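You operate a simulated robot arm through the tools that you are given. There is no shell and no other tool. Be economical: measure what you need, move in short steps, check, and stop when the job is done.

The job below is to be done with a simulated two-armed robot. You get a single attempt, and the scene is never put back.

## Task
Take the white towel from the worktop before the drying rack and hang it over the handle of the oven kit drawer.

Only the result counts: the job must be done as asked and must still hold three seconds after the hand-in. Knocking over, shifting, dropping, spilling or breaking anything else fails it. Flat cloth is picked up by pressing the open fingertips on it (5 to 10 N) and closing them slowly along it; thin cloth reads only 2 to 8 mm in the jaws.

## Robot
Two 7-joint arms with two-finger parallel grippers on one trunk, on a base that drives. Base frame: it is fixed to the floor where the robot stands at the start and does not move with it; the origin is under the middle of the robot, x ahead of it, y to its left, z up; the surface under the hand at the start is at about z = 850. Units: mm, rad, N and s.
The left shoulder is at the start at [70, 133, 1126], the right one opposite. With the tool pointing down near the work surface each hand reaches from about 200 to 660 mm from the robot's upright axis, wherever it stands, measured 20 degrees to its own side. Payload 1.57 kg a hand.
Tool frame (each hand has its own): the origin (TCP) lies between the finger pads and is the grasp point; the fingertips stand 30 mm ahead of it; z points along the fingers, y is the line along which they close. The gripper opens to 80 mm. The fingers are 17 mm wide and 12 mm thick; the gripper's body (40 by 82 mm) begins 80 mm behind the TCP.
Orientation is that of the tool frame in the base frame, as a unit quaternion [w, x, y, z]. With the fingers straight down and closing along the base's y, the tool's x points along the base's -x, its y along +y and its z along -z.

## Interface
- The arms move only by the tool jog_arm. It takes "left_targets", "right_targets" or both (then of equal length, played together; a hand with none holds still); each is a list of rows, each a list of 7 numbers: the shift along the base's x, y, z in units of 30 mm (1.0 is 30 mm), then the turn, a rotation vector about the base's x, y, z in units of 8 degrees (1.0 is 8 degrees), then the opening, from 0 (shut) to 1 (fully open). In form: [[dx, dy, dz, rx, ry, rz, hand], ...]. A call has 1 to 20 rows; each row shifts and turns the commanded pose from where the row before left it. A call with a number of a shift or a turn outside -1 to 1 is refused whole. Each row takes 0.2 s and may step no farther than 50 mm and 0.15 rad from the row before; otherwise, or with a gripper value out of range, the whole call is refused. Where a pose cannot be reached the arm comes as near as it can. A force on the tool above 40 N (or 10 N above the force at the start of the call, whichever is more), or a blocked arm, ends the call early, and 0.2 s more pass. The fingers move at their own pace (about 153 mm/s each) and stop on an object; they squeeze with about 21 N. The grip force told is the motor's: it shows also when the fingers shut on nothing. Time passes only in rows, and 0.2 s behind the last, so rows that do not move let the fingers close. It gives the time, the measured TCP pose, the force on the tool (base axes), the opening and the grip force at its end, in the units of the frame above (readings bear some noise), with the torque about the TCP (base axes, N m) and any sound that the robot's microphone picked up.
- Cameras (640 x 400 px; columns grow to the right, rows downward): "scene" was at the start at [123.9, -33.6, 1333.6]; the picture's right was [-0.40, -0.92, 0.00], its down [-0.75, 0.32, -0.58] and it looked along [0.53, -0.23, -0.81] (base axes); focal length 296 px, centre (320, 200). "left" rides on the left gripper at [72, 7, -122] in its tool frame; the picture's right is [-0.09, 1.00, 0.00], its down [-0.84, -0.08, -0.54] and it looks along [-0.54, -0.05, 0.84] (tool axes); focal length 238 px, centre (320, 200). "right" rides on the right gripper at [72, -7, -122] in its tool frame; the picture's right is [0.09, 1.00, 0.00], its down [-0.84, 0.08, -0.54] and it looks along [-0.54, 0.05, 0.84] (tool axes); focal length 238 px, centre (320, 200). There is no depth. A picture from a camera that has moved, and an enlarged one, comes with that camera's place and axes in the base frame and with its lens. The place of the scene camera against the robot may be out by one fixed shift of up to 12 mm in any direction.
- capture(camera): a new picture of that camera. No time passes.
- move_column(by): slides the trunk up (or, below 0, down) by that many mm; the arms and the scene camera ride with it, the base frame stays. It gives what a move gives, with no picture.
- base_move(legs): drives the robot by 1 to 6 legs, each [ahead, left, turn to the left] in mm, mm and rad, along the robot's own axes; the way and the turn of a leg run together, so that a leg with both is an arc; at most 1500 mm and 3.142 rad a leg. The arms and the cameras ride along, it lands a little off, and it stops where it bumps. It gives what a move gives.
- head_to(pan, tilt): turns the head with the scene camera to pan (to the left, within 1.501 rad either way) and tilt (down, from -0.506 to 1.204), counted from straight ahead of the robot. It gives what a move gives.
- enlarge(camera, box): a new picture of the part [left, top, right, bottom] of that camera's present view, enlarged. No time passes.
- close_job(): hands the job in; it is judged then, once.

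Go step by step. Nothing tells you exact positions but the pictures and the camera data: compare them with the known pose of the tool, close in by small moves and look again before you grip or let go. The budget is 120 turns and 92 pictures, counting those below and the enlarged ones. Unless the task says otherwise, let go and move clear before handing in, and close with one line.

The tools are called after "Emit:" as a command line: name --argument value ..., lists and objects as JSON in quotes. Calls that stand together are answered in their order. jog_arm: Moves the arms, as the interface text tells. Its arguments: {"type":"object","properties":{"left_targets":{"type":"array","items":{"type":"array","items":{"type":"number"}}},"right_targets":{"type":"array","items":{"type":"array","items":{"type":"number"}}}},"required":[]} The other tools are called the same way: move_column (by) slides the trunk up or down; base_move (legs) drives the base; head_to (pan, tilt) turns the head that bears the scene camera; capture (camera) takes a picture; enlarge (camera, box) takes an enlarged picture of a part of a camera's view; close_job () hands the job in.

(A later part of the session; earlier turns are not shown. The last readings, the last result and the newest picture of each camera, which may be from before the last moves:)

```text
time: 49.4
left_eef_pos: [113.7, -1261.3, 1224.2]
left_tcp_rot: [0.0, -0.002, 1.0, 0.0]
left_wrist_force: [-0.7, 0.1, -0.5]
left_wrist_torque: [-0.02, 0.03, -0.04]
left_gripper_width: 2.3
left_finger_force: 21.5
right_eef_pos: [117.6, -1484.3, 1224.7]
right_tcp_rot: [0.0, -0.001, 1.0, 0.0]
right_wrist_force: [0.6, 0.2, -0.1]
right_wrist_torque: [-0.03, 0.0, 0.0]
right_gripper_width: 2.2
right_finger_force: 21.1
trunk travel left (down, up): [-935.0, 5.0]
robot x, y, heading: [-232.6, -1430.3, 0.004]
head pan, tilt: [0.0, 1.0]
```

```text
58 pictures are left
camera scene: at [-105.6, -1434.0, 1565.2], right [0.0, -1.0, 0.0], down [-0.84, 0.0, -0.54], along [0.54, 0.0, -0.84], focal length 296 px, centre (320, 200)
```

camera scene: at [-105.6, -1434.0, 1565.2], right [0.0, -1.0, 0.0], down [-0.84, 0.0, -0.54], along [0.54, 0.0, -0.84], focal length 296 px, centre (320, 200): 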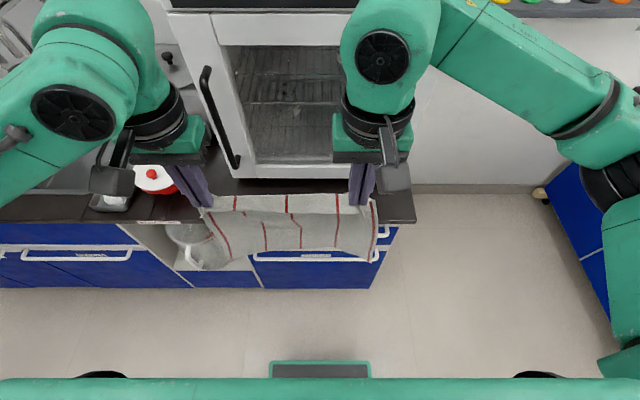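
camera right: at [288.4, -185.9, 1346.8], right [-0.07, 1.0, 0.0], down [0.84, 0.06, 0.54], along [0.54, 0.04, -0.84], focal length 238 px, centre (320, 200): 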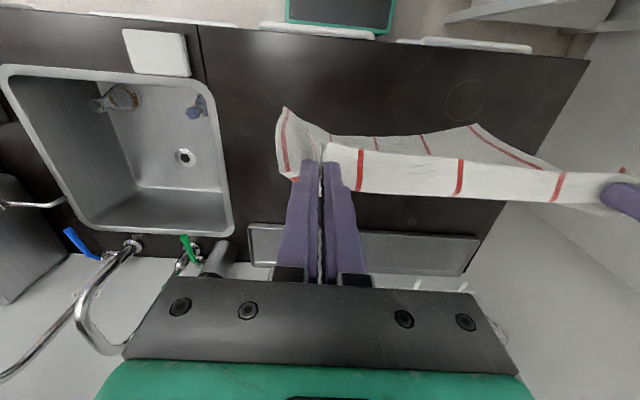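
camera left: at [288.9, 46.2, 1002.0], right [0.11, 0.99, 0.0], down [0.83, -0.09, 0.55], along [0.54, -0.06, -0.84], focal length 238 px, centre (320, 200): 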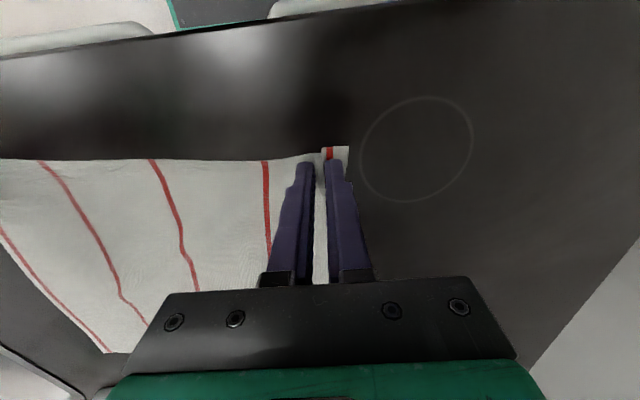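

I'm in front of the drawer with the towel hanging clear of the counter. I'll enlarge to refine the bar and counter edge positions.

Emit:
enlarge --camera "scene" --box '[180, 150, 420, 300]'

Emit:
capture --camera "left"

Emit:
capture --camera "right"

```text
2.67 times, centred on (300, 225) of scene
camera zoom: at [-105.6, -1434.0, 1565.2], right [0.0, -1.0, 0.0], down [-0.84, 0.0, -0.54], along [0.54, 0.0, -0.84], focal length 789 px, centre (373, 133)
```

zoom: 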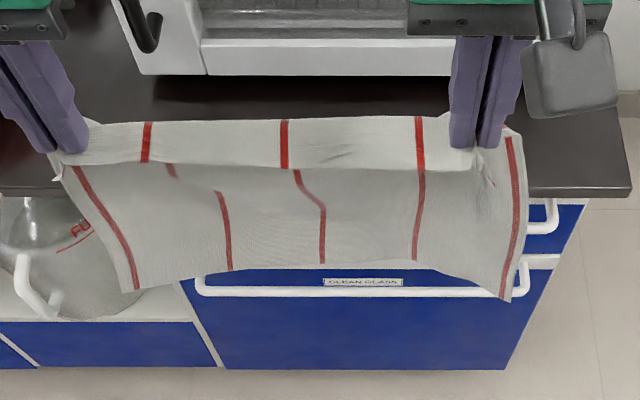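

```text
56 pictures are left
camera left: at [42.1, -1255.4, 1345.5], right [0.09, 1.0, 0.0], down [0.84, -0.07, 0.54], along [0.54, -0.05, -0.84], focal length 238 px, centre (320, 200)
```

left: 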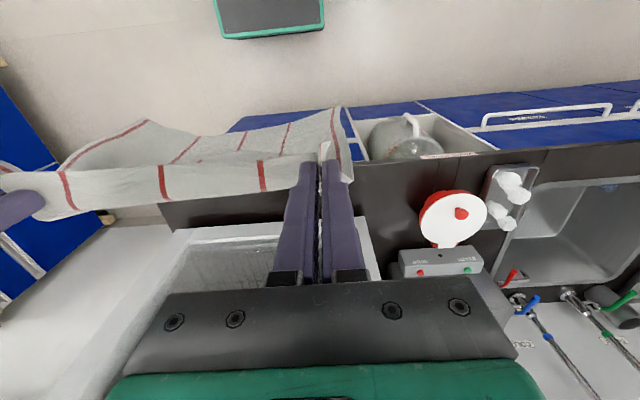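

```text
55 pictures are left
camera right: at [43.6, -1489.7, 1346.5], right [-0.09, 1.0, 0.0], down [0.84, 0.08, 0.54], along [0.54, 0.05, -0.84], focal length 238 px, centre (320, 200)
```

right: 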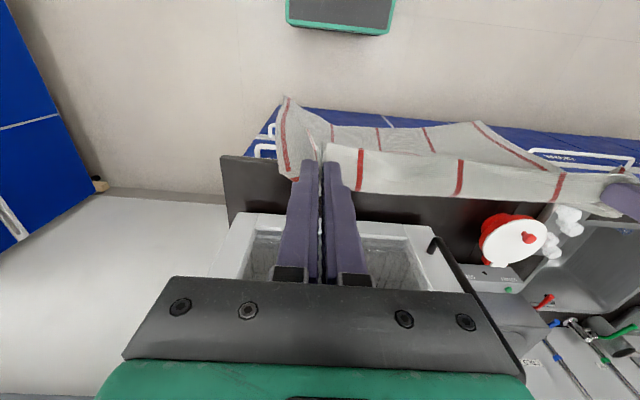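

The towel hangs with its lower part bowed forward. To get the bar's exact x and z, I'll enlarge the bar ends seen by the right wrist camera and the scene camera.

Emit:
enlarge --camera "right" --box '[200, 80, 330, 180]'

Emit:
enlarge --camera "scene" --box '[350, 190, 430, 270]'

```text
4.00 times, centred on (265, 130) of right
camera zoom: at [43.6, -1489.7, 1346.5], right [-0.09, 1.0, 0.0], down [0.84, 0.08, 0.54], along [0.54, 0.05, -0.84], focal length 953 px, centre (540, 480)
```

zoom: 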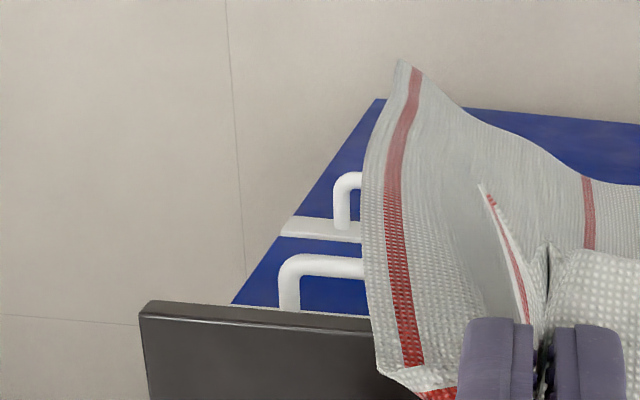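

```text
5.00 times, centred on (390, 230) of scene
camera zoom: at [-105.6, -1434.0, 1565.2], right [0.0, -1.0, 0.0], down [-0.84, 0.0, -0.54], along [0.54, 0.0, -0.84], focal length 1480 px, centre (-30, 50)
```

zoom: 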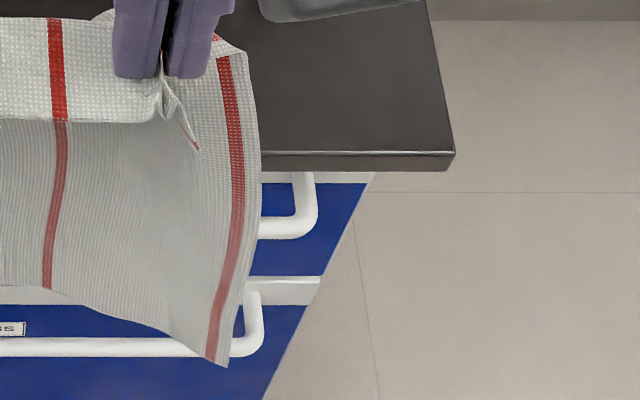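

Bar is about x 250, z 810; counter top front edge about x 274, z 850. I'll shift the towel right to centre on the bar and stretch its top edge until slightly taut.

Emit:
jog_arm --left_targets '[[0, -0.5, 0, 0, 0, 0, 0], [0, 0, 0, 0, 0, 0, 0], [0, 0, 0, 0, 0, 0, 0]]' --right_targets '[[0, -0.5, 0, 0, 0, 0, 0], [0, -0.3, 0, 0, 0, 0, 0], [0, -0.2, 0, 0, 0, 0, 0]]'

```text
time: 50.2
left_eef_pos: [114.2, -1278.9, 1225.2]
left_tcp_rot: [-0.001, 0.0, 1.0, -0.003]
left_wrist_force: [0.3, -19.6, 0.4]
left_wrist_torque: [-0.68, -0.02, -0.05]
left_gripper_width: 2.9
left_finger_force: 20.3
right_eef_pos: [117.0, -1511.2, 1224.2]
right_tcp_rot: [0.002, -0.003, 1.0, 0.001]
right_wrist_force: [-0.2, 19.7, 0.7]
right_wrist_torque: [0.63, 0.01, 0.0]
right_gripper_width: 2.3
right_finger_force: 21.1
trunk travel left (down, up): [-935.0, 5.0]
robot x, y, heading: [-231.0, -1430.3, 0.004]
head pan, tilt: [0.0, 1.0]
```

That's too taut (20 N); I'll ease off 6 mm and look.

Emit:
jog_arm --right_targets '[[0, 0.2, 0, 0, 0, 0, 0], [0, 0, 0, 0, 0, 0, 0], [0, 0, 0, 0, 0, 0, 0]]'

Emit:
enlarge --camera "scene" --box '[180, 150, 420, 300]'

```text
time: 51.0
left_eef_pos: [114.8, -1277.2, 1226.4]
left_tcp_rot: [0.0, -0.002, 1.0, 0.001]
left_wrist_force: [0.4, -14.4, 0.3]
left_wrist_torque: [-0.45, 0.04, -0.05]
left_gripper_width: 2.3
left_finger_force: 21.0
right_eef_pos: [116.7, -1509.7, 1223.5]
right_tcp_rot: [0.0, -0.001, 1.0, 0.001]
right_wrist_force: [0.0, 14.2, 0.0]
right_wrist_torque: [0.43, 0.02, -0.02]
right_gripper_width: 2.4
right_finger_force: 20.7
trunk travel left (down, up): [-935.0, 5.0]
robot x, y, heading: [-232.9, -1429.9, -0.002]
head pan, tilt: [0.0, 1.0]
```

```text
2.67 times, centred on (300, 225) of scene
camera zoom: at [-105.7, -1435.2, 1565.2], right [0.0, -1.0, 0.0], down [-0.84, 0.0, -0.54], along [0.54, 0.0, -0.84], focal length 789 px, centre (373, 133)
```

zoom: 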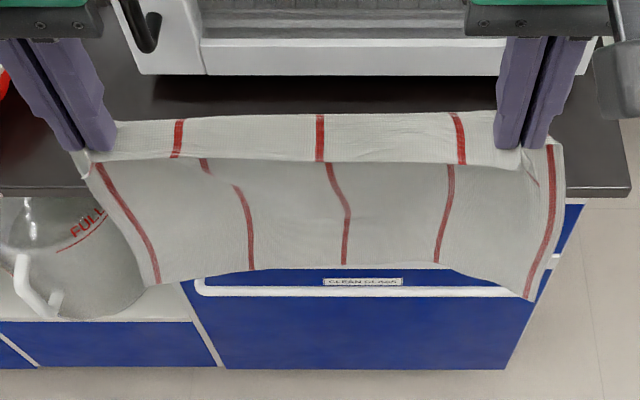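

The bottom corners hang straight under the hands (z ≈ TCP−290) and the middle sits about 30 mm further forward. I'll ease tension a bit more and lower the trunk so the hem sits just between bar top and counter top, still in front of the bar.

Emit:
jog_arm --right_targets '[[0, 0.12, 0, 0, 0, 0, 0], [0, 0, 0, 0, 0, 0, 0]]'

Emit:
move_column --by -108

Emit:
enlarge --camera "scene" --box '[180, 150, 420, 300]'

Emit:
capture --camera "right"

```text
time: 51.6
left_eef_pos: [115.3, -1276.1, 1225.2]
left_tcp_rot: [0.0, -0.002, 1.0, -0.001]
left_wrist_force: [0.4, -7.7, -0.5]
left_wrist_torque: [-0.26, -0.02, -0.01]
left_gripper_width: 2.0
left_finger_force: 21.1
right_eef_pos: [116.7, -1505.0, 1224.8]
right_tcp_rot: [0.001, -0.001, 1.0, -0.001]
right_wrist_force: [-1.2, 7.5, -0.6]
right_wrist_torque: [0.26, 0.0, 0.0]
right_gripper_width: 2.0
right_finger_force: 20.6
trunk travel left (down, up): [-935.0, 5.0]
robot x, y, heading: [-233.6, -1432.0, 0.004]
head pan, tilt: [0.0, 1.0]
```

```text
time: 53.0
left_eef_pos: [114.8, -1277.4, 1117.1]
left_tcp_rot: [0.0, -0.002, 1.0, 0.0]
left_wrist_force: [-0.4, -7.0, -0.4]
left_wrist_torque: [-0.18, -0.05, -0.03]
left_gripper_width: 2.3
left_finger_force: 21.1
right_eef_pos: [116.4, -1504.5, 1116.0]
right_tcp_rot: [0.001, -0.001, 1.0, -0.001]
right_wrist_force: [-0.9, 7.6, 0.0]
right_wrist_torque: [0.24, 0.02, 0.02]
right_gripper_width: 2.1
right_finger_force: 21.3
trunk travel left (down, up): [-827.0, 113.0]
robot x, y, heading: [-234.1, -1428.8, 0.001]
head pan, tilt: [0.0, 1.0]
```

```text
2.67 times, centred on (300, 225) of scene
camera zoom: at [-105.8, -1434.9, 1457.2], right [0.0, -1.0, 0.0], down [-0.84, 0.0, -0.54], along [0.54, 0.0, -0.84], focal length 789 px, centre (373, 133)
```

zoom: 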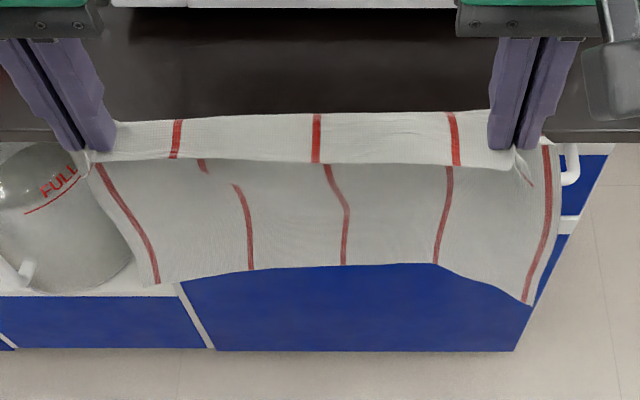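

```text
50 pictures are left
camera right: at [43.0, -1510.9, 1238.0], right [-0.09, 1.0, 0.0], down [0.84, 0.08, 0.54], along [0.54, 0.05, -0.84], focal length 238 px, centre (320, 200)
```

right: 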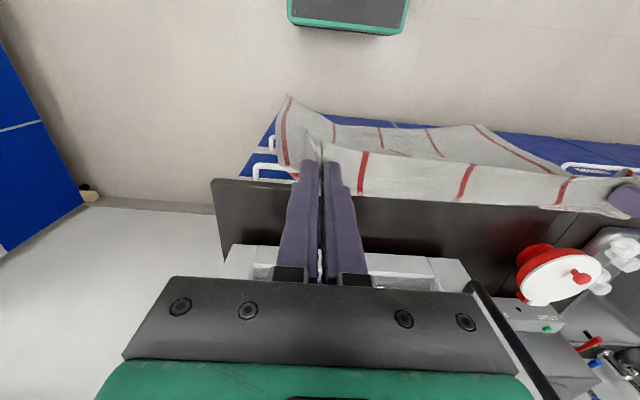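

Now I'll push the towel forward slowly until it's right over the bar, and check.

Emit:
jog_arm --left_targets '[[0.4, 0, -0.1, 0, 0, 0, 0], [0.4, 0, 0, 0, 0, 0, 0], [0.4, 0, 0, 0, 0, 0, 0], [0.4, 0, 0, 0, 0, 0, 0], [0.4, 0, 0, 0, 0, 0, 0], [0.4, 0, 0, 0, 0, 0, 0], [0.4, 0, 0, 0, 0, 0, 0], [0.4, 0, 0, 0, 0, 0, 0], [0.4, 0, 0, 0, 0, 0, 0], [0.4, 0, 0, 0, 0, 0, 0], [0, 0, 0, 0, 0, 0, 0], [0, 0, 0, 0, 0, 0, 0]]' --right_targets '[[0.4, 0, -0.1, 0, 0, 0, 0], [0.4, 0, 0, 0, 0, 0, 0], [0.4, 0, 0, 0, 0, 0, 0], [0.4, 0, 0, 0, 0, 0, 0], [0.4, 0, 0, 0, 0, 0, 0], [0.4, 0, 0, 0, 0, 0, 0], [0.4, 0, 0, 0, 0, 0, 0], [0.4, 0, 0, 0, 0, 0, 0], [0.4, 0, 0, 0, 0, 0, 0], [0.4, 0, 0, 0, 0, 0, 0], [0, 0, 0, 0, 0, 0, 0], [0, 0, 0, 0, 0, 0, 0]]'

Emit:
head_to --pan 0 --tilt 0.9

Emit:
capture --camera "scene"

Emit:
capture --camera "right"

```text
time: 55.6
left_eef_pos: [234.7, -1278.1, 1114.9]
left_tcp_rot: [0.001, -0.002, 1.0, 0.0]
left_wrist_force: [0.2, -6.4, 0.0]
left_wrist_torque: [-0.2, -0.02, -0.01]
left_gripper_width: 2.1
left_finger_force: 20.7
right_eef_pos: [238.5, -1505.2, 1111.2]
right_tcp_rot: [0.0, -0.002, 1.0, 0.0]
right_wrist_force: [0.4, 6.3, 0.1]
right_wrist_torque: [0.16, 0.02, 0.03]
right_gripper_width: 2.4
right_finger_force: 20.7
trunk travel left (down, up): [-827.0, 113.0]
robot x, y, heading: [-231.9, -1429.1, -0.0]
head pan, tilt: [0.0, 1.0]
```

```text
time: 56.2
left_eef_pos: [235.0, -1278.7, 1114.7]
left_tcp_rot: [0.0, -0.002, 1.0, 0.0]
left_wrist_force: [-0.3, -5.9, 0.2]
left_wrist_torque: [-0.26, 0.02, -0.03]
left_gripper_width: 2.2
left_finger_force: 20.8
right_eef_pos: [237.3, -1505.4, 1111.7]
right_tcp_rot: [0.0, -0.001, 1.0, 0.0]
right_wrist_force: [0.3, 5.5, 0.4]
right_wrist_torque: [0.21, -0.01, -0.01]
right_gripper_width: 1.9
right_finger_force: 20.7
trunk travel left (down, up): [-827.0, 113.0]
robot x, y, heading: [-232.8, -1431.1, 0.002]
head pan, tilt: [0.0, 0.901]
```

```text
49 pictures are left
camera scene: at [-99.7, -1434.8, 1464.4], right [0.0, -1.0, 0.0], down [-0.78, 0.0, -0.62], along [0.62, 0.0, -0.78], focal length 296 px, centre (320, 200)
```

scene: 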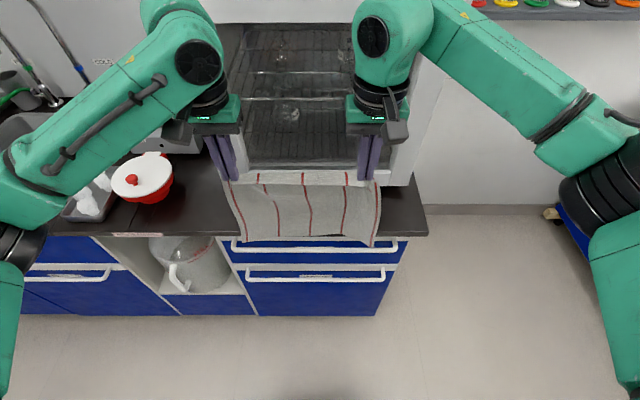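

```text
48 pictures are left
camera right: at [163.9, -1511.9, 1234.0], right [-0.09, 1.0, 0.0], down [0.84, 0.08, 0.54], along [0.54, 0.05, -0.84], focal length 238 px, centre (320, 200)
```

right: 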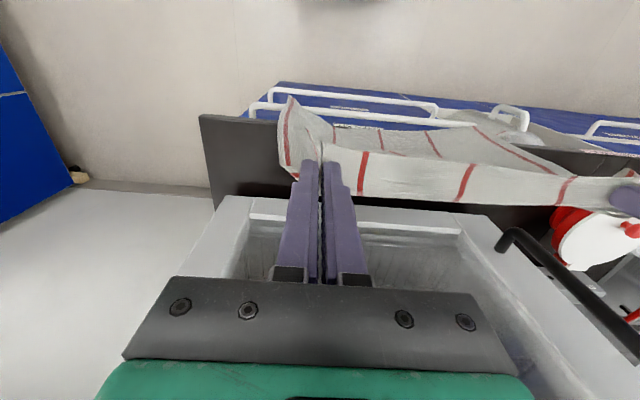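

Emit:
enlarge --camera "scene" --box '[215, 170, 415, 290]'

Emit:
enlarge --camera "right" --box '[230, 60, 550, 220]'

```text
3.20 times, centred on (315, 230) of scene
camera zoom: at [-99.7, -1434.8, 1464.4], right [0.0, -1.0, 0.0], down [-0.78, 0.0, -0.62], along [0.62, 0.0, -0.78], focal length 947 px, centre (336, 104)
```

zoom: 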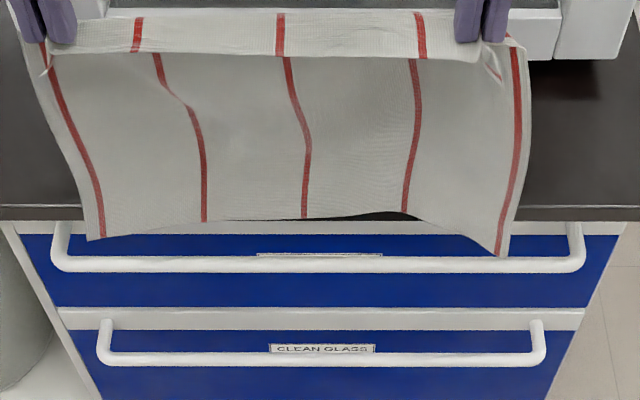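

```text
2.00 times, centred on (390, 140) of right
camera zoom: at [163.9, -1511.9, 1234.0], right [-0.09, 1.0, 0.0], down [0.84, 0.08, 0.54], along [0.54, 0.05, -0.84], focal length 477 px, centre (180, 320)
```

zoom: 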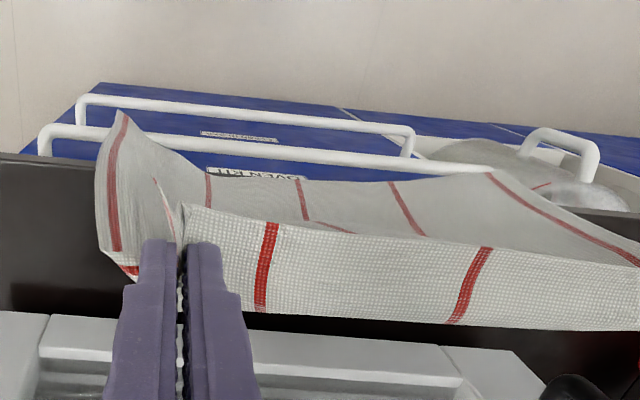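

The middle of the hem is already at the counter edge behind the bar; the corners are just above the bar. I'll push 27 mm further and look.

Emit:
jog_arm --left_targets '[[0.2, 0, -0.05, 0, 0, 0, 0], [0.2, 0, 0, 0, 0, 0, 0], [0.2, 0, 0, 0, 0, 0, 0], [0.2, 0, 0, 0, 0, 0, 0], [0.15, 0, 0, 0, 0, 0, 0], [0, 0, 0, 0, 0, 0, 0], [0, 0, 0, 0, 0, 0, 0]]' --right_targets '[[0.2, 0, 0, 0, 0, 0, 0], [0.2, 0, 0, 0, 0, 0, 0], [0.2, 0, 0, 0, 0, 0, 0], [0.15, 0, 0, 0, 0, 0, 0], [0.1, 0, 0, 0, 0, 0, 0], [0, 0, 0, 0, 0, 0, 0], [0, 0, 0, 0, 0, 0, 0]]'

Emit:
enlarge --camera "scene" --box '[215, 170, 415, 290]'

Emit:
enlarge --camera "right" --box '[230, 60, 550, 220]'

```text
time: 57.8
left_eef_pos: [262.6, -1277.5, 1113.4]
left_tcp_rot: [-0.001, -0.001, 1.0, 0.001]
left_wrist_force: [-1.0, -7.4, 1.1]
left_wrist_torque: [-0.22, 0.01, -0.05]
left_gripper_width: 2.3
left_finger_force: 20.6
right_eef_pos: [262.7, -1504.1, 1112.1]
right_tcp_rot: [0.0, -0.001, 1.0, 0.0]
right_wrist_force: [0.9, 7.3, -0.2]
right_wrist_torque: [0.25, 0.0, 0.03]
right_gripper_width: 2.1
right_finger_force: 20.5
trunk travel left (down, up): [-827.0, 113.0]
robot x, y, heading: [-235.0, -1427.1, 0.005]
head pan, tilt: [0.0, 0.901]
```

```text
3.20 times, centred on (315, 230) of scene
camera zoom: at [-99.7, -1434.8, 1464.4], right [0.0, -1.0, 0.0], down [-0.78, 0.0, -0.62], along [0.62, 0.0, -0.78], focal length 947 px, centre (336, 104)
```

zoom: 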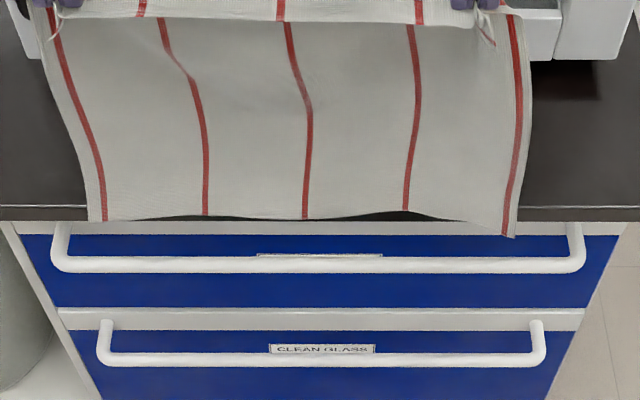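

```text
2.00 times, centred on (390, 140) of right
camera zoom: at [188.0, -1511.5, 1234.3], right [-0.09, 1.0, 0.0], down [0.84, 0.08, 0.54], along [0.54, 0.05, -0.84], focal length 477 px, centre (180, 320)
```

zoom: 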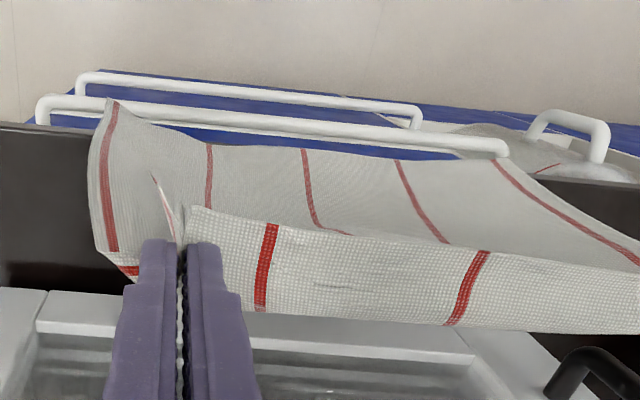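

The hem is flattened against the counter's front edge, behind the bar. I'll lower 40 mm with the trunk and check it goes behind the bar.

Emit:
move_column --by -35

Emit:
capture --camera "scene"

Emit:
enlarge --camera "right" --box '[230, 60, 550, 220]'

```text
time: 58.6
left_eef_pos: [260.4, -1276.3, 1077.3]
left_tcp_rot: [0.0, -0.002, 1.0, 0.0]
left_wrist_force: [-0.1, -7.7, -0.6]
left_wrist_torque: [-0.25, -0.01, -0.04]
left_gripper_width: 2.1
left_finger_force: 20.9
right_eef_pos: [260.8, -1505.0, 1078.4]
right_tcp_rot: [0.0, -0.002, 1.0, -0.001]
right_wrist_force: [0.6, 7.1, -0.9]
right_wrist_torque: [0.28, -0.04, -0.02]
right_gripper_width: 1.8
right_finger_force: 21.0
trunk travel left (down, up): [-792.0, 148.0]
robot x, y, heading: [-231.4, -1429.3, 0.001]
head pan, tilt: [0.0, 0.901]
```

```text
43 pictures are left
camera scene: at [-100.0, -1434.9, 1429.4], right [0.0, -1.0, 0.0], down [-0.78, 0.0, -0.62], along [0.62, 0.0, -0.78], focal length 296 px, centre (320, 200)
```

scene: 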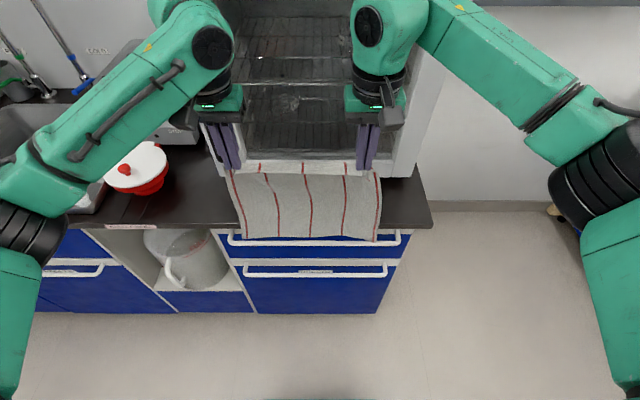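

```text
2.00 times, centred on (390, 140) of right
camera zoom: at [187.8, -1511.5, 1199.3], right [-0.09, 1.0, 0.0], down [0.84, 0.08, 0.54], along [0.54, 0.05, -0.84], focal length 477 px, centre (180, 320)
```

zoom: 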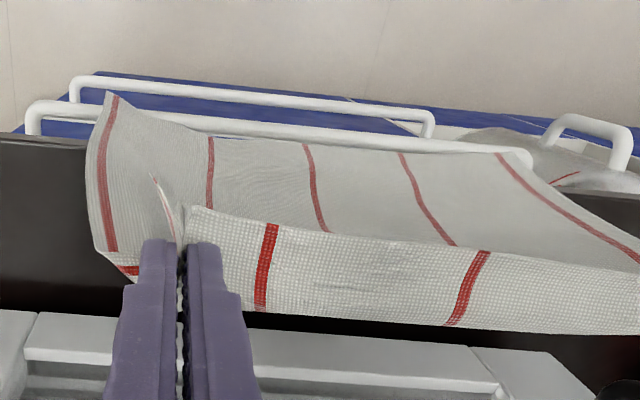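

Emit:
enlarge --camera "scene" --box '[220, 190, 400, 290]'

```text
3.56 times, centred on (310, 240) of scene
camera zoom: at [-100.0, -1434.9, 1429.4], right [0.0, -1.0, 0.0], down [-0.78, 0.0, -0.62], along [0.62, 0.0, -0.78], focal length 1052 px, centre (356, 58)
```

zoom: 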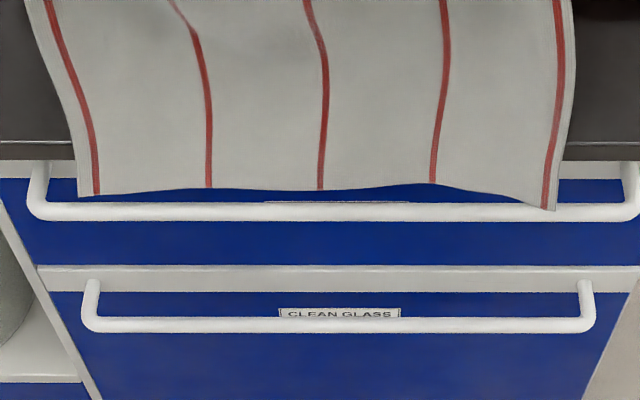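

The left corner and middle are behind the bar, but the right corner tip catches on top of it. I'll raise 30 mm, push the right side 14 mm more forward, then lower again.

Emit:
move_column --by 32

Emit:
jog_arm --left_targets '[[0.1, 0, 0, 0, 0, 0, 0], [0.1, 0, 0, 0, 0, 0, 0], [0, 0, 0, 0, 0, 0, 0], [0, 0, 0, 0, 0, 0, 0], [0, 0, 0, 0, 0, 0, 0]]' --right_targets '[[0.25, 0, 0, 0, 0, 0, 0], [0.25, 0, 0, 0, 0, 0, 0], [0, 0, 0, 0, 0, 0, 0], [0, 0, 0, 0, 0, 0, 0], [0, 0, 0, 0, 0, 0, 0]]'

Emit:
enlarge --camera "scene" --box '[220, 190, 400, 290]'

```text
time: 59.4
left_eef_pos: [262.7, -1277.2, 1109.4]
left_tcp_rot: [0.0, -0.002, 1.0, 0.0]
left_wrist_force: [-1.0, -7.1, -0.6]
left_wrist_torque: [-0.22, 0.02, -0.04]
left_gripper_width: 2.3
left_finger_force: 20.8
right_eef_pos: [261.9, -1506.2, 1109.7]
right_tcp_rot: [0.0, -0.001, 1.0, 0.0]
right_wrist_force: [0.1, 7.2, 0.6]
right_wrist_torque: [0.24, -0.03, 0.02]
right_gripper_width: 2.0
right_finger_force: 21.3
trunk travel left (down, up): [-824.0, 116.0]
robot x, y, heading: [-231.8, -1428.7, 0.002]
head pan, tilt: [0.0, 0.901]
```

```text
time: 60.6
left_eef_pos: [268.8, -1277.2, 1110.6]
left_tcp_rot: [0.001, -0.002, 1.0, -0.001]
left_wrist_force: [0.1, -7.2, 0.6]
left_wrist_torque: [-0.31, 0.02, -0.01]
left_gripper_width: 2.2
left_finger_force: 20.9
right_eef_pos: [275.3, -1505.0, 1110.0]
right_tcp_rot: [0.0, -0.003, 1.0, 0.0]
right_wrist_force: [-0.2, 8.0, -0.8]
right_wrist_torque: [0.25, 0.01, 0.01]
right_gripper_width: 1.9
right_finger_force: 21.4
trunk travel left (down, up): [-824.0, 116.0]
robot x, y, heading: [-234.6, -1429.0, -0.001]
head pan, tilt: [0.0, 0.901]
```

```text
3.56 times, centred on (310, 240) of scene
camera zoom: at [-99.5, -1434.8, 1461.4], right [0.0, -1.0, 0.0], down [-0.78, 0.0, -0.62], along [0.62, 0.0, -0.78], focal length 1052 px, centre (356, 58)
```

zoom: 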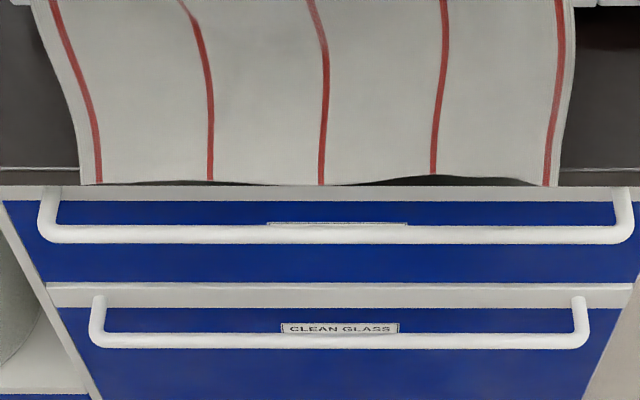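

The hem now lies evenly along the counter front. Lowering 40 mm and checking.

Emit:
move_column --by -40

Emit:
enlarge --camera "scene" --box '[220, 190, 400, 290]'

```text
time: 61.4
left_eef_pos: [268.2, -1277.4, 1068.7]
left_tcp_rot: [0.0, -0.002, 1.0, 0.001]
left_wrist_force: [0.0, -7.8, 0.6]
left_wrist_torque: [-0.24, -0.01, 0.0]
left_gripper_width: 2.1
left_finger_force: 20.6
right_eef_pos: [276.2, -1505.5, 1069.8]
right_tcp_rot: [0.0, -0.001, 1.0, 0.0]
right_wrist_force: [-0.9, 7.4, -0.3]
right_wrist_torque: [0.21, 0.0, 0.01]
right_gripper_width: 2.6
right_finger_force: 21.1
trunk travel left (down, up): [-784.0, 156.0]
robot x, y, heading: [-236.7, -1432.3, 0.0]
head pan, tilt: [0.0, 0.901]
```

```text
3.56 times, centred on (310, 240) of scene
camera zoom: at [-100.2, -1434.9, 1421.4], right [0.0, -1.0, 0.0], down [-0.78, 0.0, -0.62], along [0.62, 0.0, -0.78], focal length 1052 px, centre (356, 58)
```

zoom: 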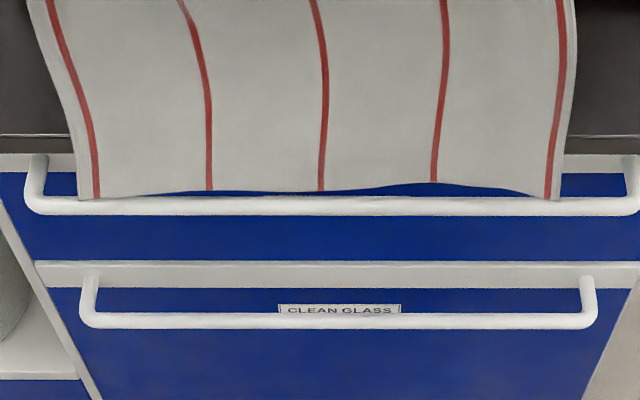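

Both corners now seem to end at the bar's top line, i.e. pass behind it. I'll lower another 35 mm to confirm.

Emit:
move_column --by -35

Emit:
enlarge --camera "scene" --box '[220, 180, 400, 280]'

```text
time: 62.2
left_eef_pos: [268.1, -1277.1, 1034.8]
left_tcp_rot: [0.0, -0.002, 1.0, 0.001]
left_wrist_force: [1.0, -8.9, 0.2]
left_wrist_torque: [-0.29, -0.02, -0.02]
left_gripper_width: 2.2
left_finger_force: 21.3
right_eef_pos: [276.7, -1505.2, 1036.2]
right_tcp_rot: [0.0, -0.001, 1.0, 0.0]
right_wrist_force: [-0.3, 8.1, 0.7]
right_wrist_torque: [0.24, 0.0, 0.02]
right_gripper_width: 2.2
right_finger_force: 20.7
trunk travel left (down, up): [-749.0, 191.0]
robot x, y, heading: [-231.8, -1433.7, 0.004]
head pan, tilt: [0.0, 0.901]
```

```text
3.56 times, centred on (310, 230) of scene
camera zoom: at [-100.2, -1434.9, 1386.4], right [0.0, -1.0, 0.0], down [-0.78, 0.0, -0.62], along [0.62, 0.0, -0.78], focal length 1052 px, centre (356, 93)
```

zoom: 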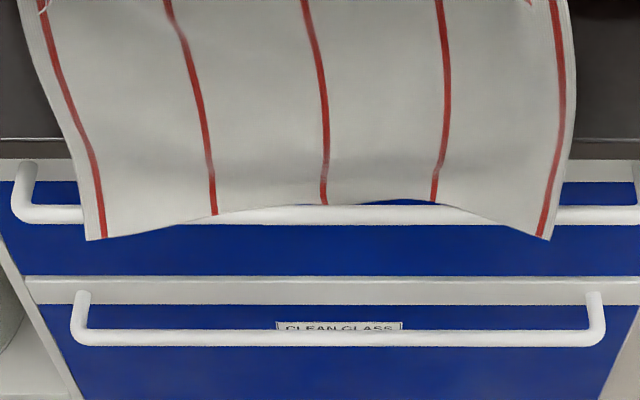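

The corners slipped to the front of the bar because the hem bows toward the robot at its ends. I'll raise, back off 60 mm, and twist the hands (left clockwise, right counter-clockwise) to flatten or reverse that bow.

Emit:
move_column --by 85

Emit:
jog_arm --left_targets '[[-0.6, 0, 0, 0, 0, -1, 0], [-0.6, 0, 0, 0, 0, -1, 0], [-0.6, 0, 0, 0, 0, -1, 0], [0, 0, 0, 0, 0, 0, 0], [0, 0, 0, 0, 0, 0, 0], [0, 0, 0, 0, 0, 0, 0]]' --right_targets '[[-0.7, 0, 0, 0, 0, 1, 0], [-0.7, 0, 0, 0, 0, 1, 0], [-0.7, 0, 0, 0, 0, 1, 0], [0, 0, 0, 0, 0, 0, 0], [0, 0, 0, 0, 0, 0, 0], [0, 0, 0, 0, 0, 0, 0]]'

Emit:
enlarge --camera "scene" --box '[215, 150, 415, 290]'

Emit:
capture --camera "right"

```text
time: 63.4
left_eef_pos: [268.1, -1277.4, 1119.9]
left_tcp_rot: [0.001, -0.001, 1.0, 0.001]
left_wrist_force: [0.2, -7.8, 0.0]
left_wrist_torque: [-0.27, -0.04, -0.02]
left_gripper_width: 2.1
left_finger_force: 20.9
right_eef_pos: [277.5, -1505.2, 1120.4]
right_tcp_rot: [0.0, -0.001, 1.0, -0.001]
right_wrist_force: [0.9, 8.4, 0.3]
right_wrist_torque: [0.24, 0.02, 0.02]
right_gripper_width: 2.1
right_finger_force: 20.5
trunk travel left (down, up): [-834.0, 106.0]
robot x, y, heading: [-235.0, -1431.9, -0.001]
head pan, tilt: [0.0, 0.901]
```

```text
time: 64.8
left_eef_pos: [213.5, -1277.6, 1120.4]
left_tcp_rot: [0.0, 0.207, 0.978, -0.001]
left_wrist_force: [0.1, -11.4, 0.6]
left_wrist_torque: [-0.4, 0.04, 0.07]
left_gripper_width: 2.2
left_finger_force: 21.4
right_eef_pos: [211.9, -1503.7, 1120.4]
right_tcp_rot: [0.0, -0.209, 0.978, 0.0]
right_wrist_force: [-0.4, 11.3, -1.0]
right_wrist_torque: [0.36, -0.01, -0.12]
right_gripper_width: 2.2
right_finger_force: 21.1
trunk travel left (down, up): [-834.0, 106.0]
robot x, y, heading: [-230.7, -1432.9, 0.005]
head pan, tilt: [0.0, 0.901]
```

```text
2.86 times, centred on (315, 220) of scene
camera zoom: at [-100.1, -1434.8, 1471.4], right [0.0, -1.0, 0.0], down [-0.78, 0.0, -0.62], along [0.62, 0.0, -0.78], focal length 846 px, centre (334, 143)
```

zoom: 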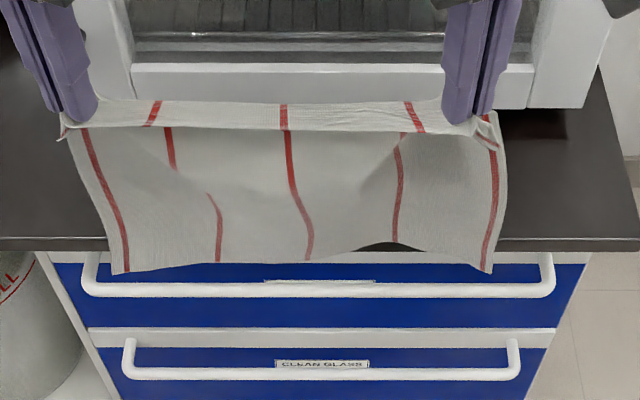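

```text
36 pictures are left
camera right: at [147.7, -1540.7, 1242.0], right [-0.49, 0.87, 0.0], down [0.73, 0.41, 0.54], along [0.47, 0.27, -0.84], focal length 238 px, centre (320, 200)
```

right: 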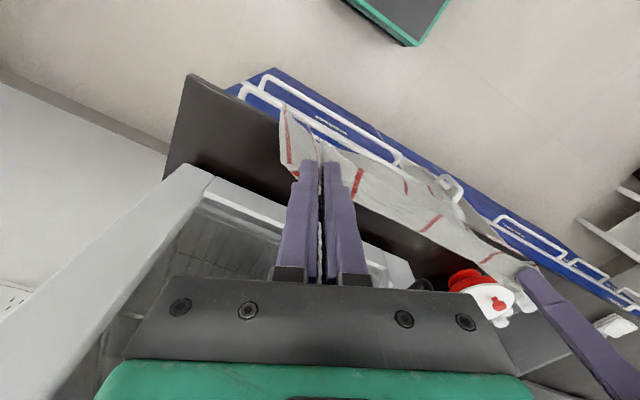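

The hem is flatter now. I'll lower 6 mm, push forward again to the counter edge and look.

Emit:
jog_arm --left_targets '[[0.3, 0, -0.1, 0, 0, -0.5, 0], [0.3, 0, -0.1, 0, 0, 0, 0], [0.3, 0, 0, 0, 0, 0, 0], [0.3, 0, 0, 0, 0, 0, 0], [0.3, 0, 0, 0, 0, 0, 0], [0.3, 0, 0, 0, 0, 0, 0], [0, 0, 0, 0, 0, 0, 0], [0, 0, 0, 0, 0, 0, 0]]' --right_targets '[[0.3, 0, -0.1, 0, 0, 0.5, 0], [0.3, 0.1, -0.1, 0, 0, 0, 0], [0.3, 0, 0, 0, 0, 0, 0], [0.3, 0, 0, 0, 0, 0, 0], [0.3, 0, 0, 0, 0, 0, 0], [0.3, 0, 0, 0, 0, 0, 0], [0, 0, 0, 0, 0, 0, 0], [0, 0, 0, 0, 0, 0, 0]]'

Emit:
enlarge --camera "scene" --box '[215, 170, 415, 290]'

```text
time: 66.6
left_eef_pos: [268.9, -1277.0, 1113.4]
left_tcp_rot: [-0.001, 0.24, 0.971, 0.0]
left_wrist_force: [-0.3, -9.8, 0.2]
left_wrist_torque: [-0.31, 0.04, 0.12]
left_gripper_width: 2.2
left_finger_force: 20.6
right_eef_pos: [267.7, -1502.5, 1114.0]
right_tcp_rot: [0.0, -0.243, 0.97, 0.0]
right_wrist_force: [0.7, 9.8, -0.5]
right_wrist_torque: [0.29, -0.02, -0.09]
right_gripper_width: 1.9
right_finger_force: 21.2
trunk travel left (down, up): [-834.0, 106.0]
robot x, y, heading: [-233.6, -1433.2, 0.004]
head pan, tilt: [0.0, 0.901]
```

```text
3.20 times, centred on (315, 230) of scene
camera zoom: at [-99.9, -1434.8, 1471.4], right [0.0, -1.0, 0.0], down [-0.78, 0.0, -0.62], along [0.62, 0.0, -0.78], focal length 947 px, centre (336, 104)
```

zoom: 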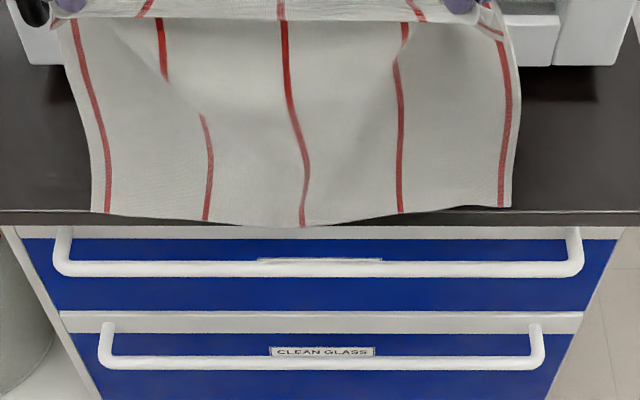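

Now the bow is reversed, with the right corner over the counter top. I'll back off 20 mm, take out part of the twist, and go forward again.

Emit:
jog_arm --left_targets '[[-0.4, 0, 0, 0, 0, 0, 0], [-0.3, 0, 0, 0, 0, 0.5, 0], [0, 0, -0.1, 0, 0, 0, 0], [0, 0, 0, 0, 0, 0, 0], [0.2, 0, 0, 0, 0, 0, 0], [0.25, 0, 0, 0, 0, 0, 0], [0, 0, 0, 0, 0, 0, 0], [0, 0, 0, 0, 0, 0, 0]]' --right_targets '[[-0.4, 0, 0, 0, 0, 0, 0], [-0.3, 0, 0, 0, 0, -0.9, 0], [0, 0, -0.1, 0, 0, 0, 0], [0, 0, 0, 0, 0, 0, 0], [0.2, 0, 0, 0, 0, 0, 0], [0.25, 0, 0, 0, 0, 0, 0], [0, 0, 0, 0, 0, 0, 0], [0, 0, 0, 0, 0, 0, 0]]'

Emit:
enlarge --camera "scene" --box '[215, 170, 415, 290]'

```text
time: 68.4
left_eef_pos: [261.3, -1277.9, 1110.2]
left_tcp_rot: [-0.001, 0.207, 0.978, 0.001]
left_wrist_force: [0.7, -6.1, 0.0]
left_wrist_torque: [-0.19, -0.03, 0.05]
left_gripper_width: 2.1
left_finger_force: 21.0
right_eef_pos: [259.5, -1502.8, 1110.5]
right_tcp_rot: [0.0, -0.182, 0.983, 0.0]
right_wrist_force: [-0.4, 5.5, -0.9]
right_wrist_torque: [0.18, 0.0, -0.08]
right_gripper_width: 2.4
right_finger_force: 21.2
trunk travel left (down, up): [-834.0, 106.0]
robot x, y, heading: [-236.0, -1427.7, 0.004]
head pan, tilt: [0.0, 0.901]
```

```text
3.20 times, centred on (315, 230) of scene
camera zoom: at [-100.0, -1434.8, 1471.4], right [0.0, -1.0, 0.0], down [-0.78, 0.0, -0.62], along [0.62, 0.0, -0.78], focal length 947 px, centre (336, 104)
```

zoom: 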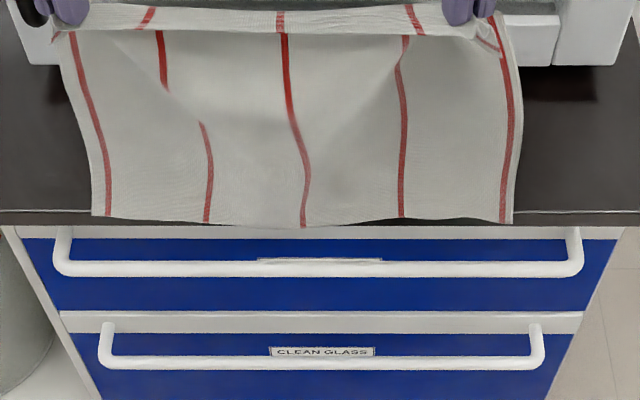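

The hem is now nearly straight along the counter's front face. Lowering 45 mm and checking.

Emit:
move_column --by -45

Emit:
enlarge --camera "scene" --box '[220, 185, 400, 285]'

```text
time: 69.3
left_eef_pos: [261.9, -1278.3, 1065.5]
left_tcp_rot: [0.0, 0.206, 0.978, 0.0]
left_wrist_force: [0.4, -5.7, 0.8]
left_wrist_torque: [-0.17, 0.04, 0.07]
left_gripper_width: 2.3
left_finger_force: 21.0
right_eef_pos: [260.4, -1502.8, 1065.4]
right_tcp_rot: [0.0, -0.181, 0.983, 0.0]
right_wrist_force: [0.8, 5.8, 0.3]
right_wrist_torque: [0.21, 0.0, -0.07]
right_gripper_width: 2.3
right_finger_force: 20.8
trunk travel left (down, up): [-789.0, 151.0]
robot x, y, heading: [-235.4, -1431.2, 0.002]
head pan, tilt: [0.0, 0.901]
```

```text
3.56 times, centred on (310, 235) of scene
camera zoom: at [-100.1, -1434.9, 1426.4], right [0.0, -1.0, 0.0], down [-0.78, 0.0, -0.62], along [0.62, 0.0, -0.78], focal length 1052 px, centre (356, 76)
```

zoom: 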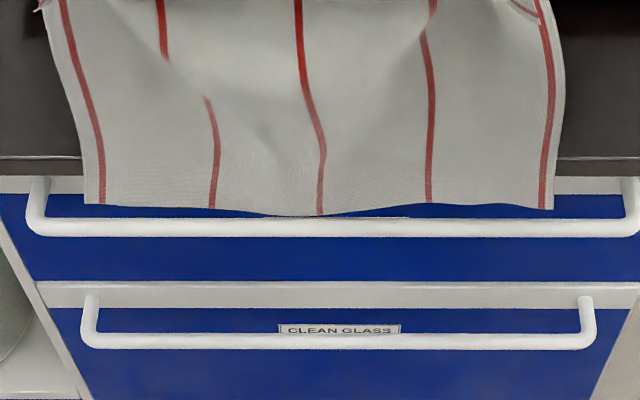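

The hem looks to be behind the bar with blue visible in between. Lowering 30 mm more.

Emit:
move_column --by -30

Emit:
enlarge --camera "scene" --box '[220, 175, 400, 275]'

```text
time: 70.0
left_eef_pos: [260.5, -1278.7, 1035.9]
left_tcp_rot: [0.0, 0.206, 0.978, 0.0]
left_wrist_force: [0.4, -5.7, 0.4]
left_wrist_torque: [-0.23, 0.0, 0.03]
left_gripper_width: 2.2
left_finger_force: 21.0
right_eef_pos: [259.0, -1502.9, 1036.9]
right_tcp_rot: [0.0, -0.181, 0.983, 0.0]
right_wrist_force: [0.7, 6.5, -0.5]
right_wrist_torque: [0.18, 0.01, -0.09]
right_gripper_width: 1.9
right_finger_force: 21.1
trunk travel left (down, up): [-759.0, 181.0]
robot x, y, heading: [-230.2, -1429.1, 0.001]
head pan, tilt: [0.0, 0.901]
```

```text
3.56 times, centred on (310, 225) of scene
camera zoom: at [-100.2, -1434.9, 1396.4], right [0.0, -1.0, 0.0], down [-0.78, 0.0, -0.62], along [0.62, 0.0, -0.78], focal length 1052 px, centre (356, 111)
```

zoom: 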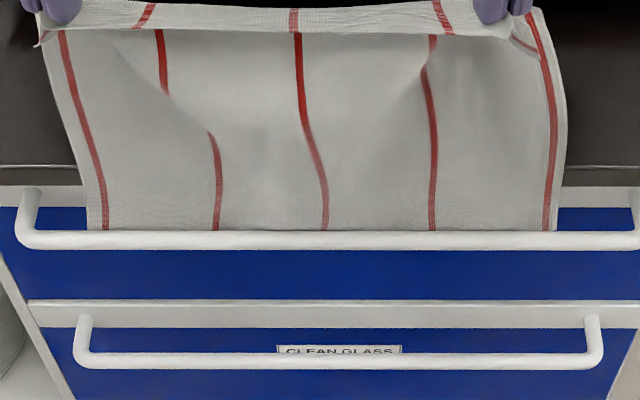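

The whole hem is now behind the bar. I'll keep lowering so about half the towel is behind.

Emit:
move_column --by -40

Emit:
enlarge --camera "scene" --box '[220, 160, 400, 260]'

```text
time: 70.9
left_eef_pos: [262.7, -1277.8, 996.6]
left_tcp_rot: [0.0, 0.206, 0.979, 0.0]
left_wrist_force: [0.7, -5.2, 0.7]
left_wrist_torque: [-0.22, 0.01, 0.02]
left_gripper_width: 2.2
left_finger_force: 21.1
right_eef_pos: [259.8, -1503.0, 996.6]
right_tcp_rot: [0.0, -0.181, 0.983, 0.0]
right_wrist_force: [0.4, 5.9, 0.6]
right_wrist_torque: [0.18, -0.06, -0.03]
right_gripper_width: 1.8
right_finger_force: 20.8
trunk travel left (down, up): [-719.0, 221.0]
robot x, y, heading: [-232.9, -1429.3, -0.001]
head pan, tilt: [0.0, 0.901]
```

```text
3.56 times, centred on (310, 210) of scene
camera zoom: at [-100.2, -1434.9, 1356.4], right [0.0, -1.0, 0.0], down [-0.78, 0.0, -0.62], along [0.62, 0.0, -0.78], focal length 1052 px, centre (356, 164)
```

zoom: 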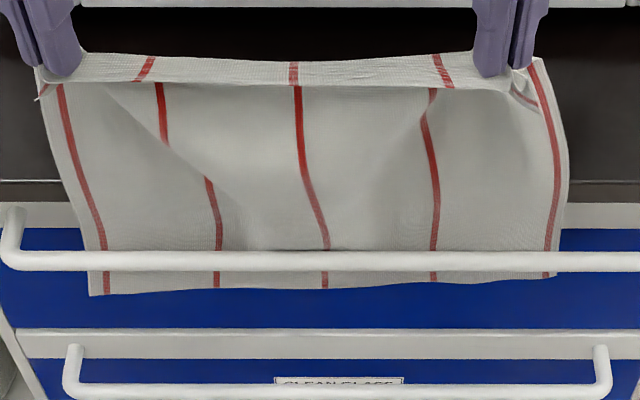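

The towel hangs behind the bar with the hem emerging below it. I'll lower another 40 mm.

Emit:
move_column --by -42

Emit:
enlarge --camera "scene" --box '[220, 150, 400, 250]'

```text
time: 71.7
left_eef_pos: [260.1, -1279.0, 954.3]
left_tcp_rot: [0.0, 0.207, 0.978, 0.0]
left_wrist_force: [-0.3, -5.9, 0.1]
left_wrist_torque: [-0.22, 0.02, 0.07]
left_gripper_width: 2.1
left_finger_force: 20.9
right_eef_pos: [259.6, -1501.8, 953.3]
right_tcp_rot: [0.0, -0.181, 0.983, 0.0]
right_wrist_force: [-0.1, 5.6, -1.0]
right_wrist_torque: [0.14, -0.01, -0.06]
right_gripper_width: 2.1
right_finger_force: 20.8
trunk travel left (down, up): [-677.0, 263.0]
robot x, y, heading: [-232.4, -1429.6, 0.003]
head pan, tilt: [0.0, 0.901]
```

```text
3.56 times, centred on (310, 200) of scene
camera zoom: at [-100.1, -1434.9, 1314.4], right [0.0, -1.0, 0.0], down [-0.78, 0.0, -0.62], along [0.62, 0.0, -0.78], focal length 1052 px, centre (356, 200)
```

zoom: 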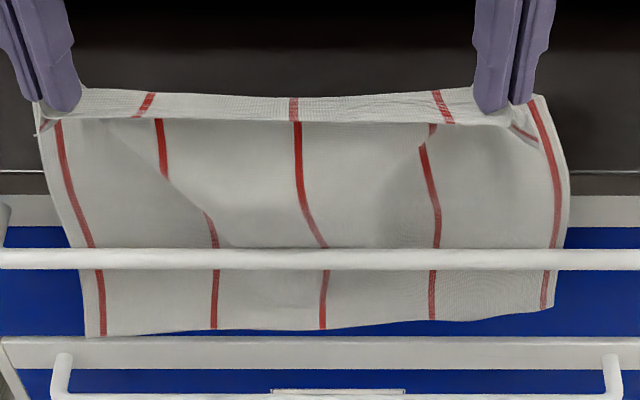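

About half the towel is behind the bar. Now I'll arc both hands back toward the robot and down, folding the held half over the bar.

Emit:
jog_arm --left_targets '[[-0.42, 0, -0.17, 0, 0, 0, 0], [-0.42, 0, -0.17, 0, 0, 0, 0], [-0.5, 0, -0.33, 0, 0, 0, 0], [-0.5, 0, -0.33, 0, 0, 0, 0], [-0.45, 0, -0.47, 0, 0, 0, 0], [-0.45, 0, -0.47, 0, 0, 0, 0], [-0.3, 0, -0.5, 0, 0, 0, 0], [-0.3, 0, -0.5, 0, 0, 0, 0], [-0.17, 0, -0.48, 0, 0, 0, 0], [-0.17, 0, -0.48, 0, 0, 0, 0]]' --right_targets '[[-0.42, 0, -0.17, 0, 0, 0, 0], [-0.42, 0, -0.17, 0, 0, 0, 0], [-0.5, 0, -0.33, 0, 0, 0, 0], [-0.5, 0, -0.33, 0, 0, 0, 0], [-0.45, 0, -0.47, 0, 0, 0, 0], [-0.45, 0, -0.47, 0, 0, 0, 0], [-0.3, 0, -0.5, 0, 0, 0, 0], [-0.3, 0, -0.5, 0, 0, 0, 0], [-0.17, 0, -0.48, 0, 0, 0, 0], [-0.17, 0, -0.48, 0, 0, 0, 0]]'

Emit:
head_to --pan 0 --tilt 1.0

Emit:
capture --camera "scene"

```text
time: 73.9
left_eef_pos: [151.5, -1278.0, 837.3]
left_tcp_rot: [0.001, 0.208, 0.978, 0.001]
left_wrist_force: [-0.8, -6.4, 0.7]
left_wrist_torque: [-0.21, 0.02, 0.05]
left_gripper_width: 2.3
left_finger_force: 20.7
right_eef_pos: [149.3, -1503.3, 836.4]
right_tcp_rot: [0.0, -0.181, 0.983, 0.0]
right_wrist_force: [-0.2, 7.2, 0.0]
right_wrist_torque: [0.24, 0.03, -0.06]
right_gripper_width: 2.2
right_finger_force: 21.2
trunk travel left (down, up): [-677.0, 263.0]
robot x, y, heading: [-233.3, -1434.3, -0.0]
head pan, tilt: [0.0, 0.901]
```

```text
time: 74.6
left_eef_pos: [151.0, -1278.9, 836.8]
left_tcp_rot: [0.0, 0.205, 0.979, 0.0]
left_wrist_force: [0.3, -7.1, 0.2]
left_wrist_torque: [-0.25, 0.0, 0.05]
left_gripper_width: 2.0
left_finger_force: 21.3
right_eef_pos: [149.8, -1504.0, 837.8]
right_tcp_rot: [0.001, -0.182, 0.983, 0.0]
right_wrist_force: [-0.1, 7.4, -0.2]
right_wrist_torque: [0.24, 0.0, -0.07]
right_gripper_width: 2.4
right_finger_force: 20.6
trunk travel left (down, up): [-677.0, 263.0]
robot x, y, heading: [-235.9, -1432.4, -0.001]
head pan, tilt: [0.0, 1.0]
```

```text
29 pictures are left
camera scene: at [-105.6, -1434.9, 1307.2], right [0.0, -1.0, 0.0], down [-0.84, 0.0, -0.54], along [0.54, 0.0, -0.84], focal length 296 px, centre (320, 200)
```

scene: 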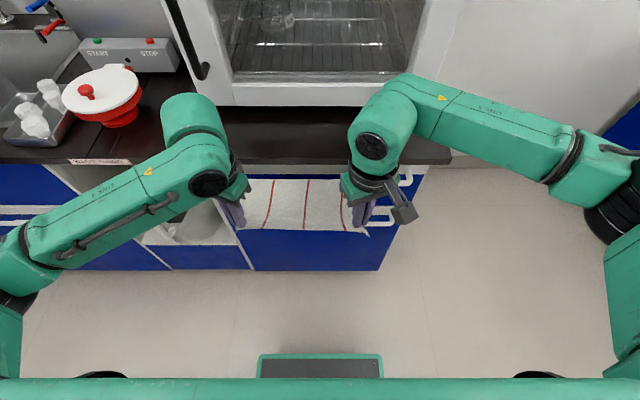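

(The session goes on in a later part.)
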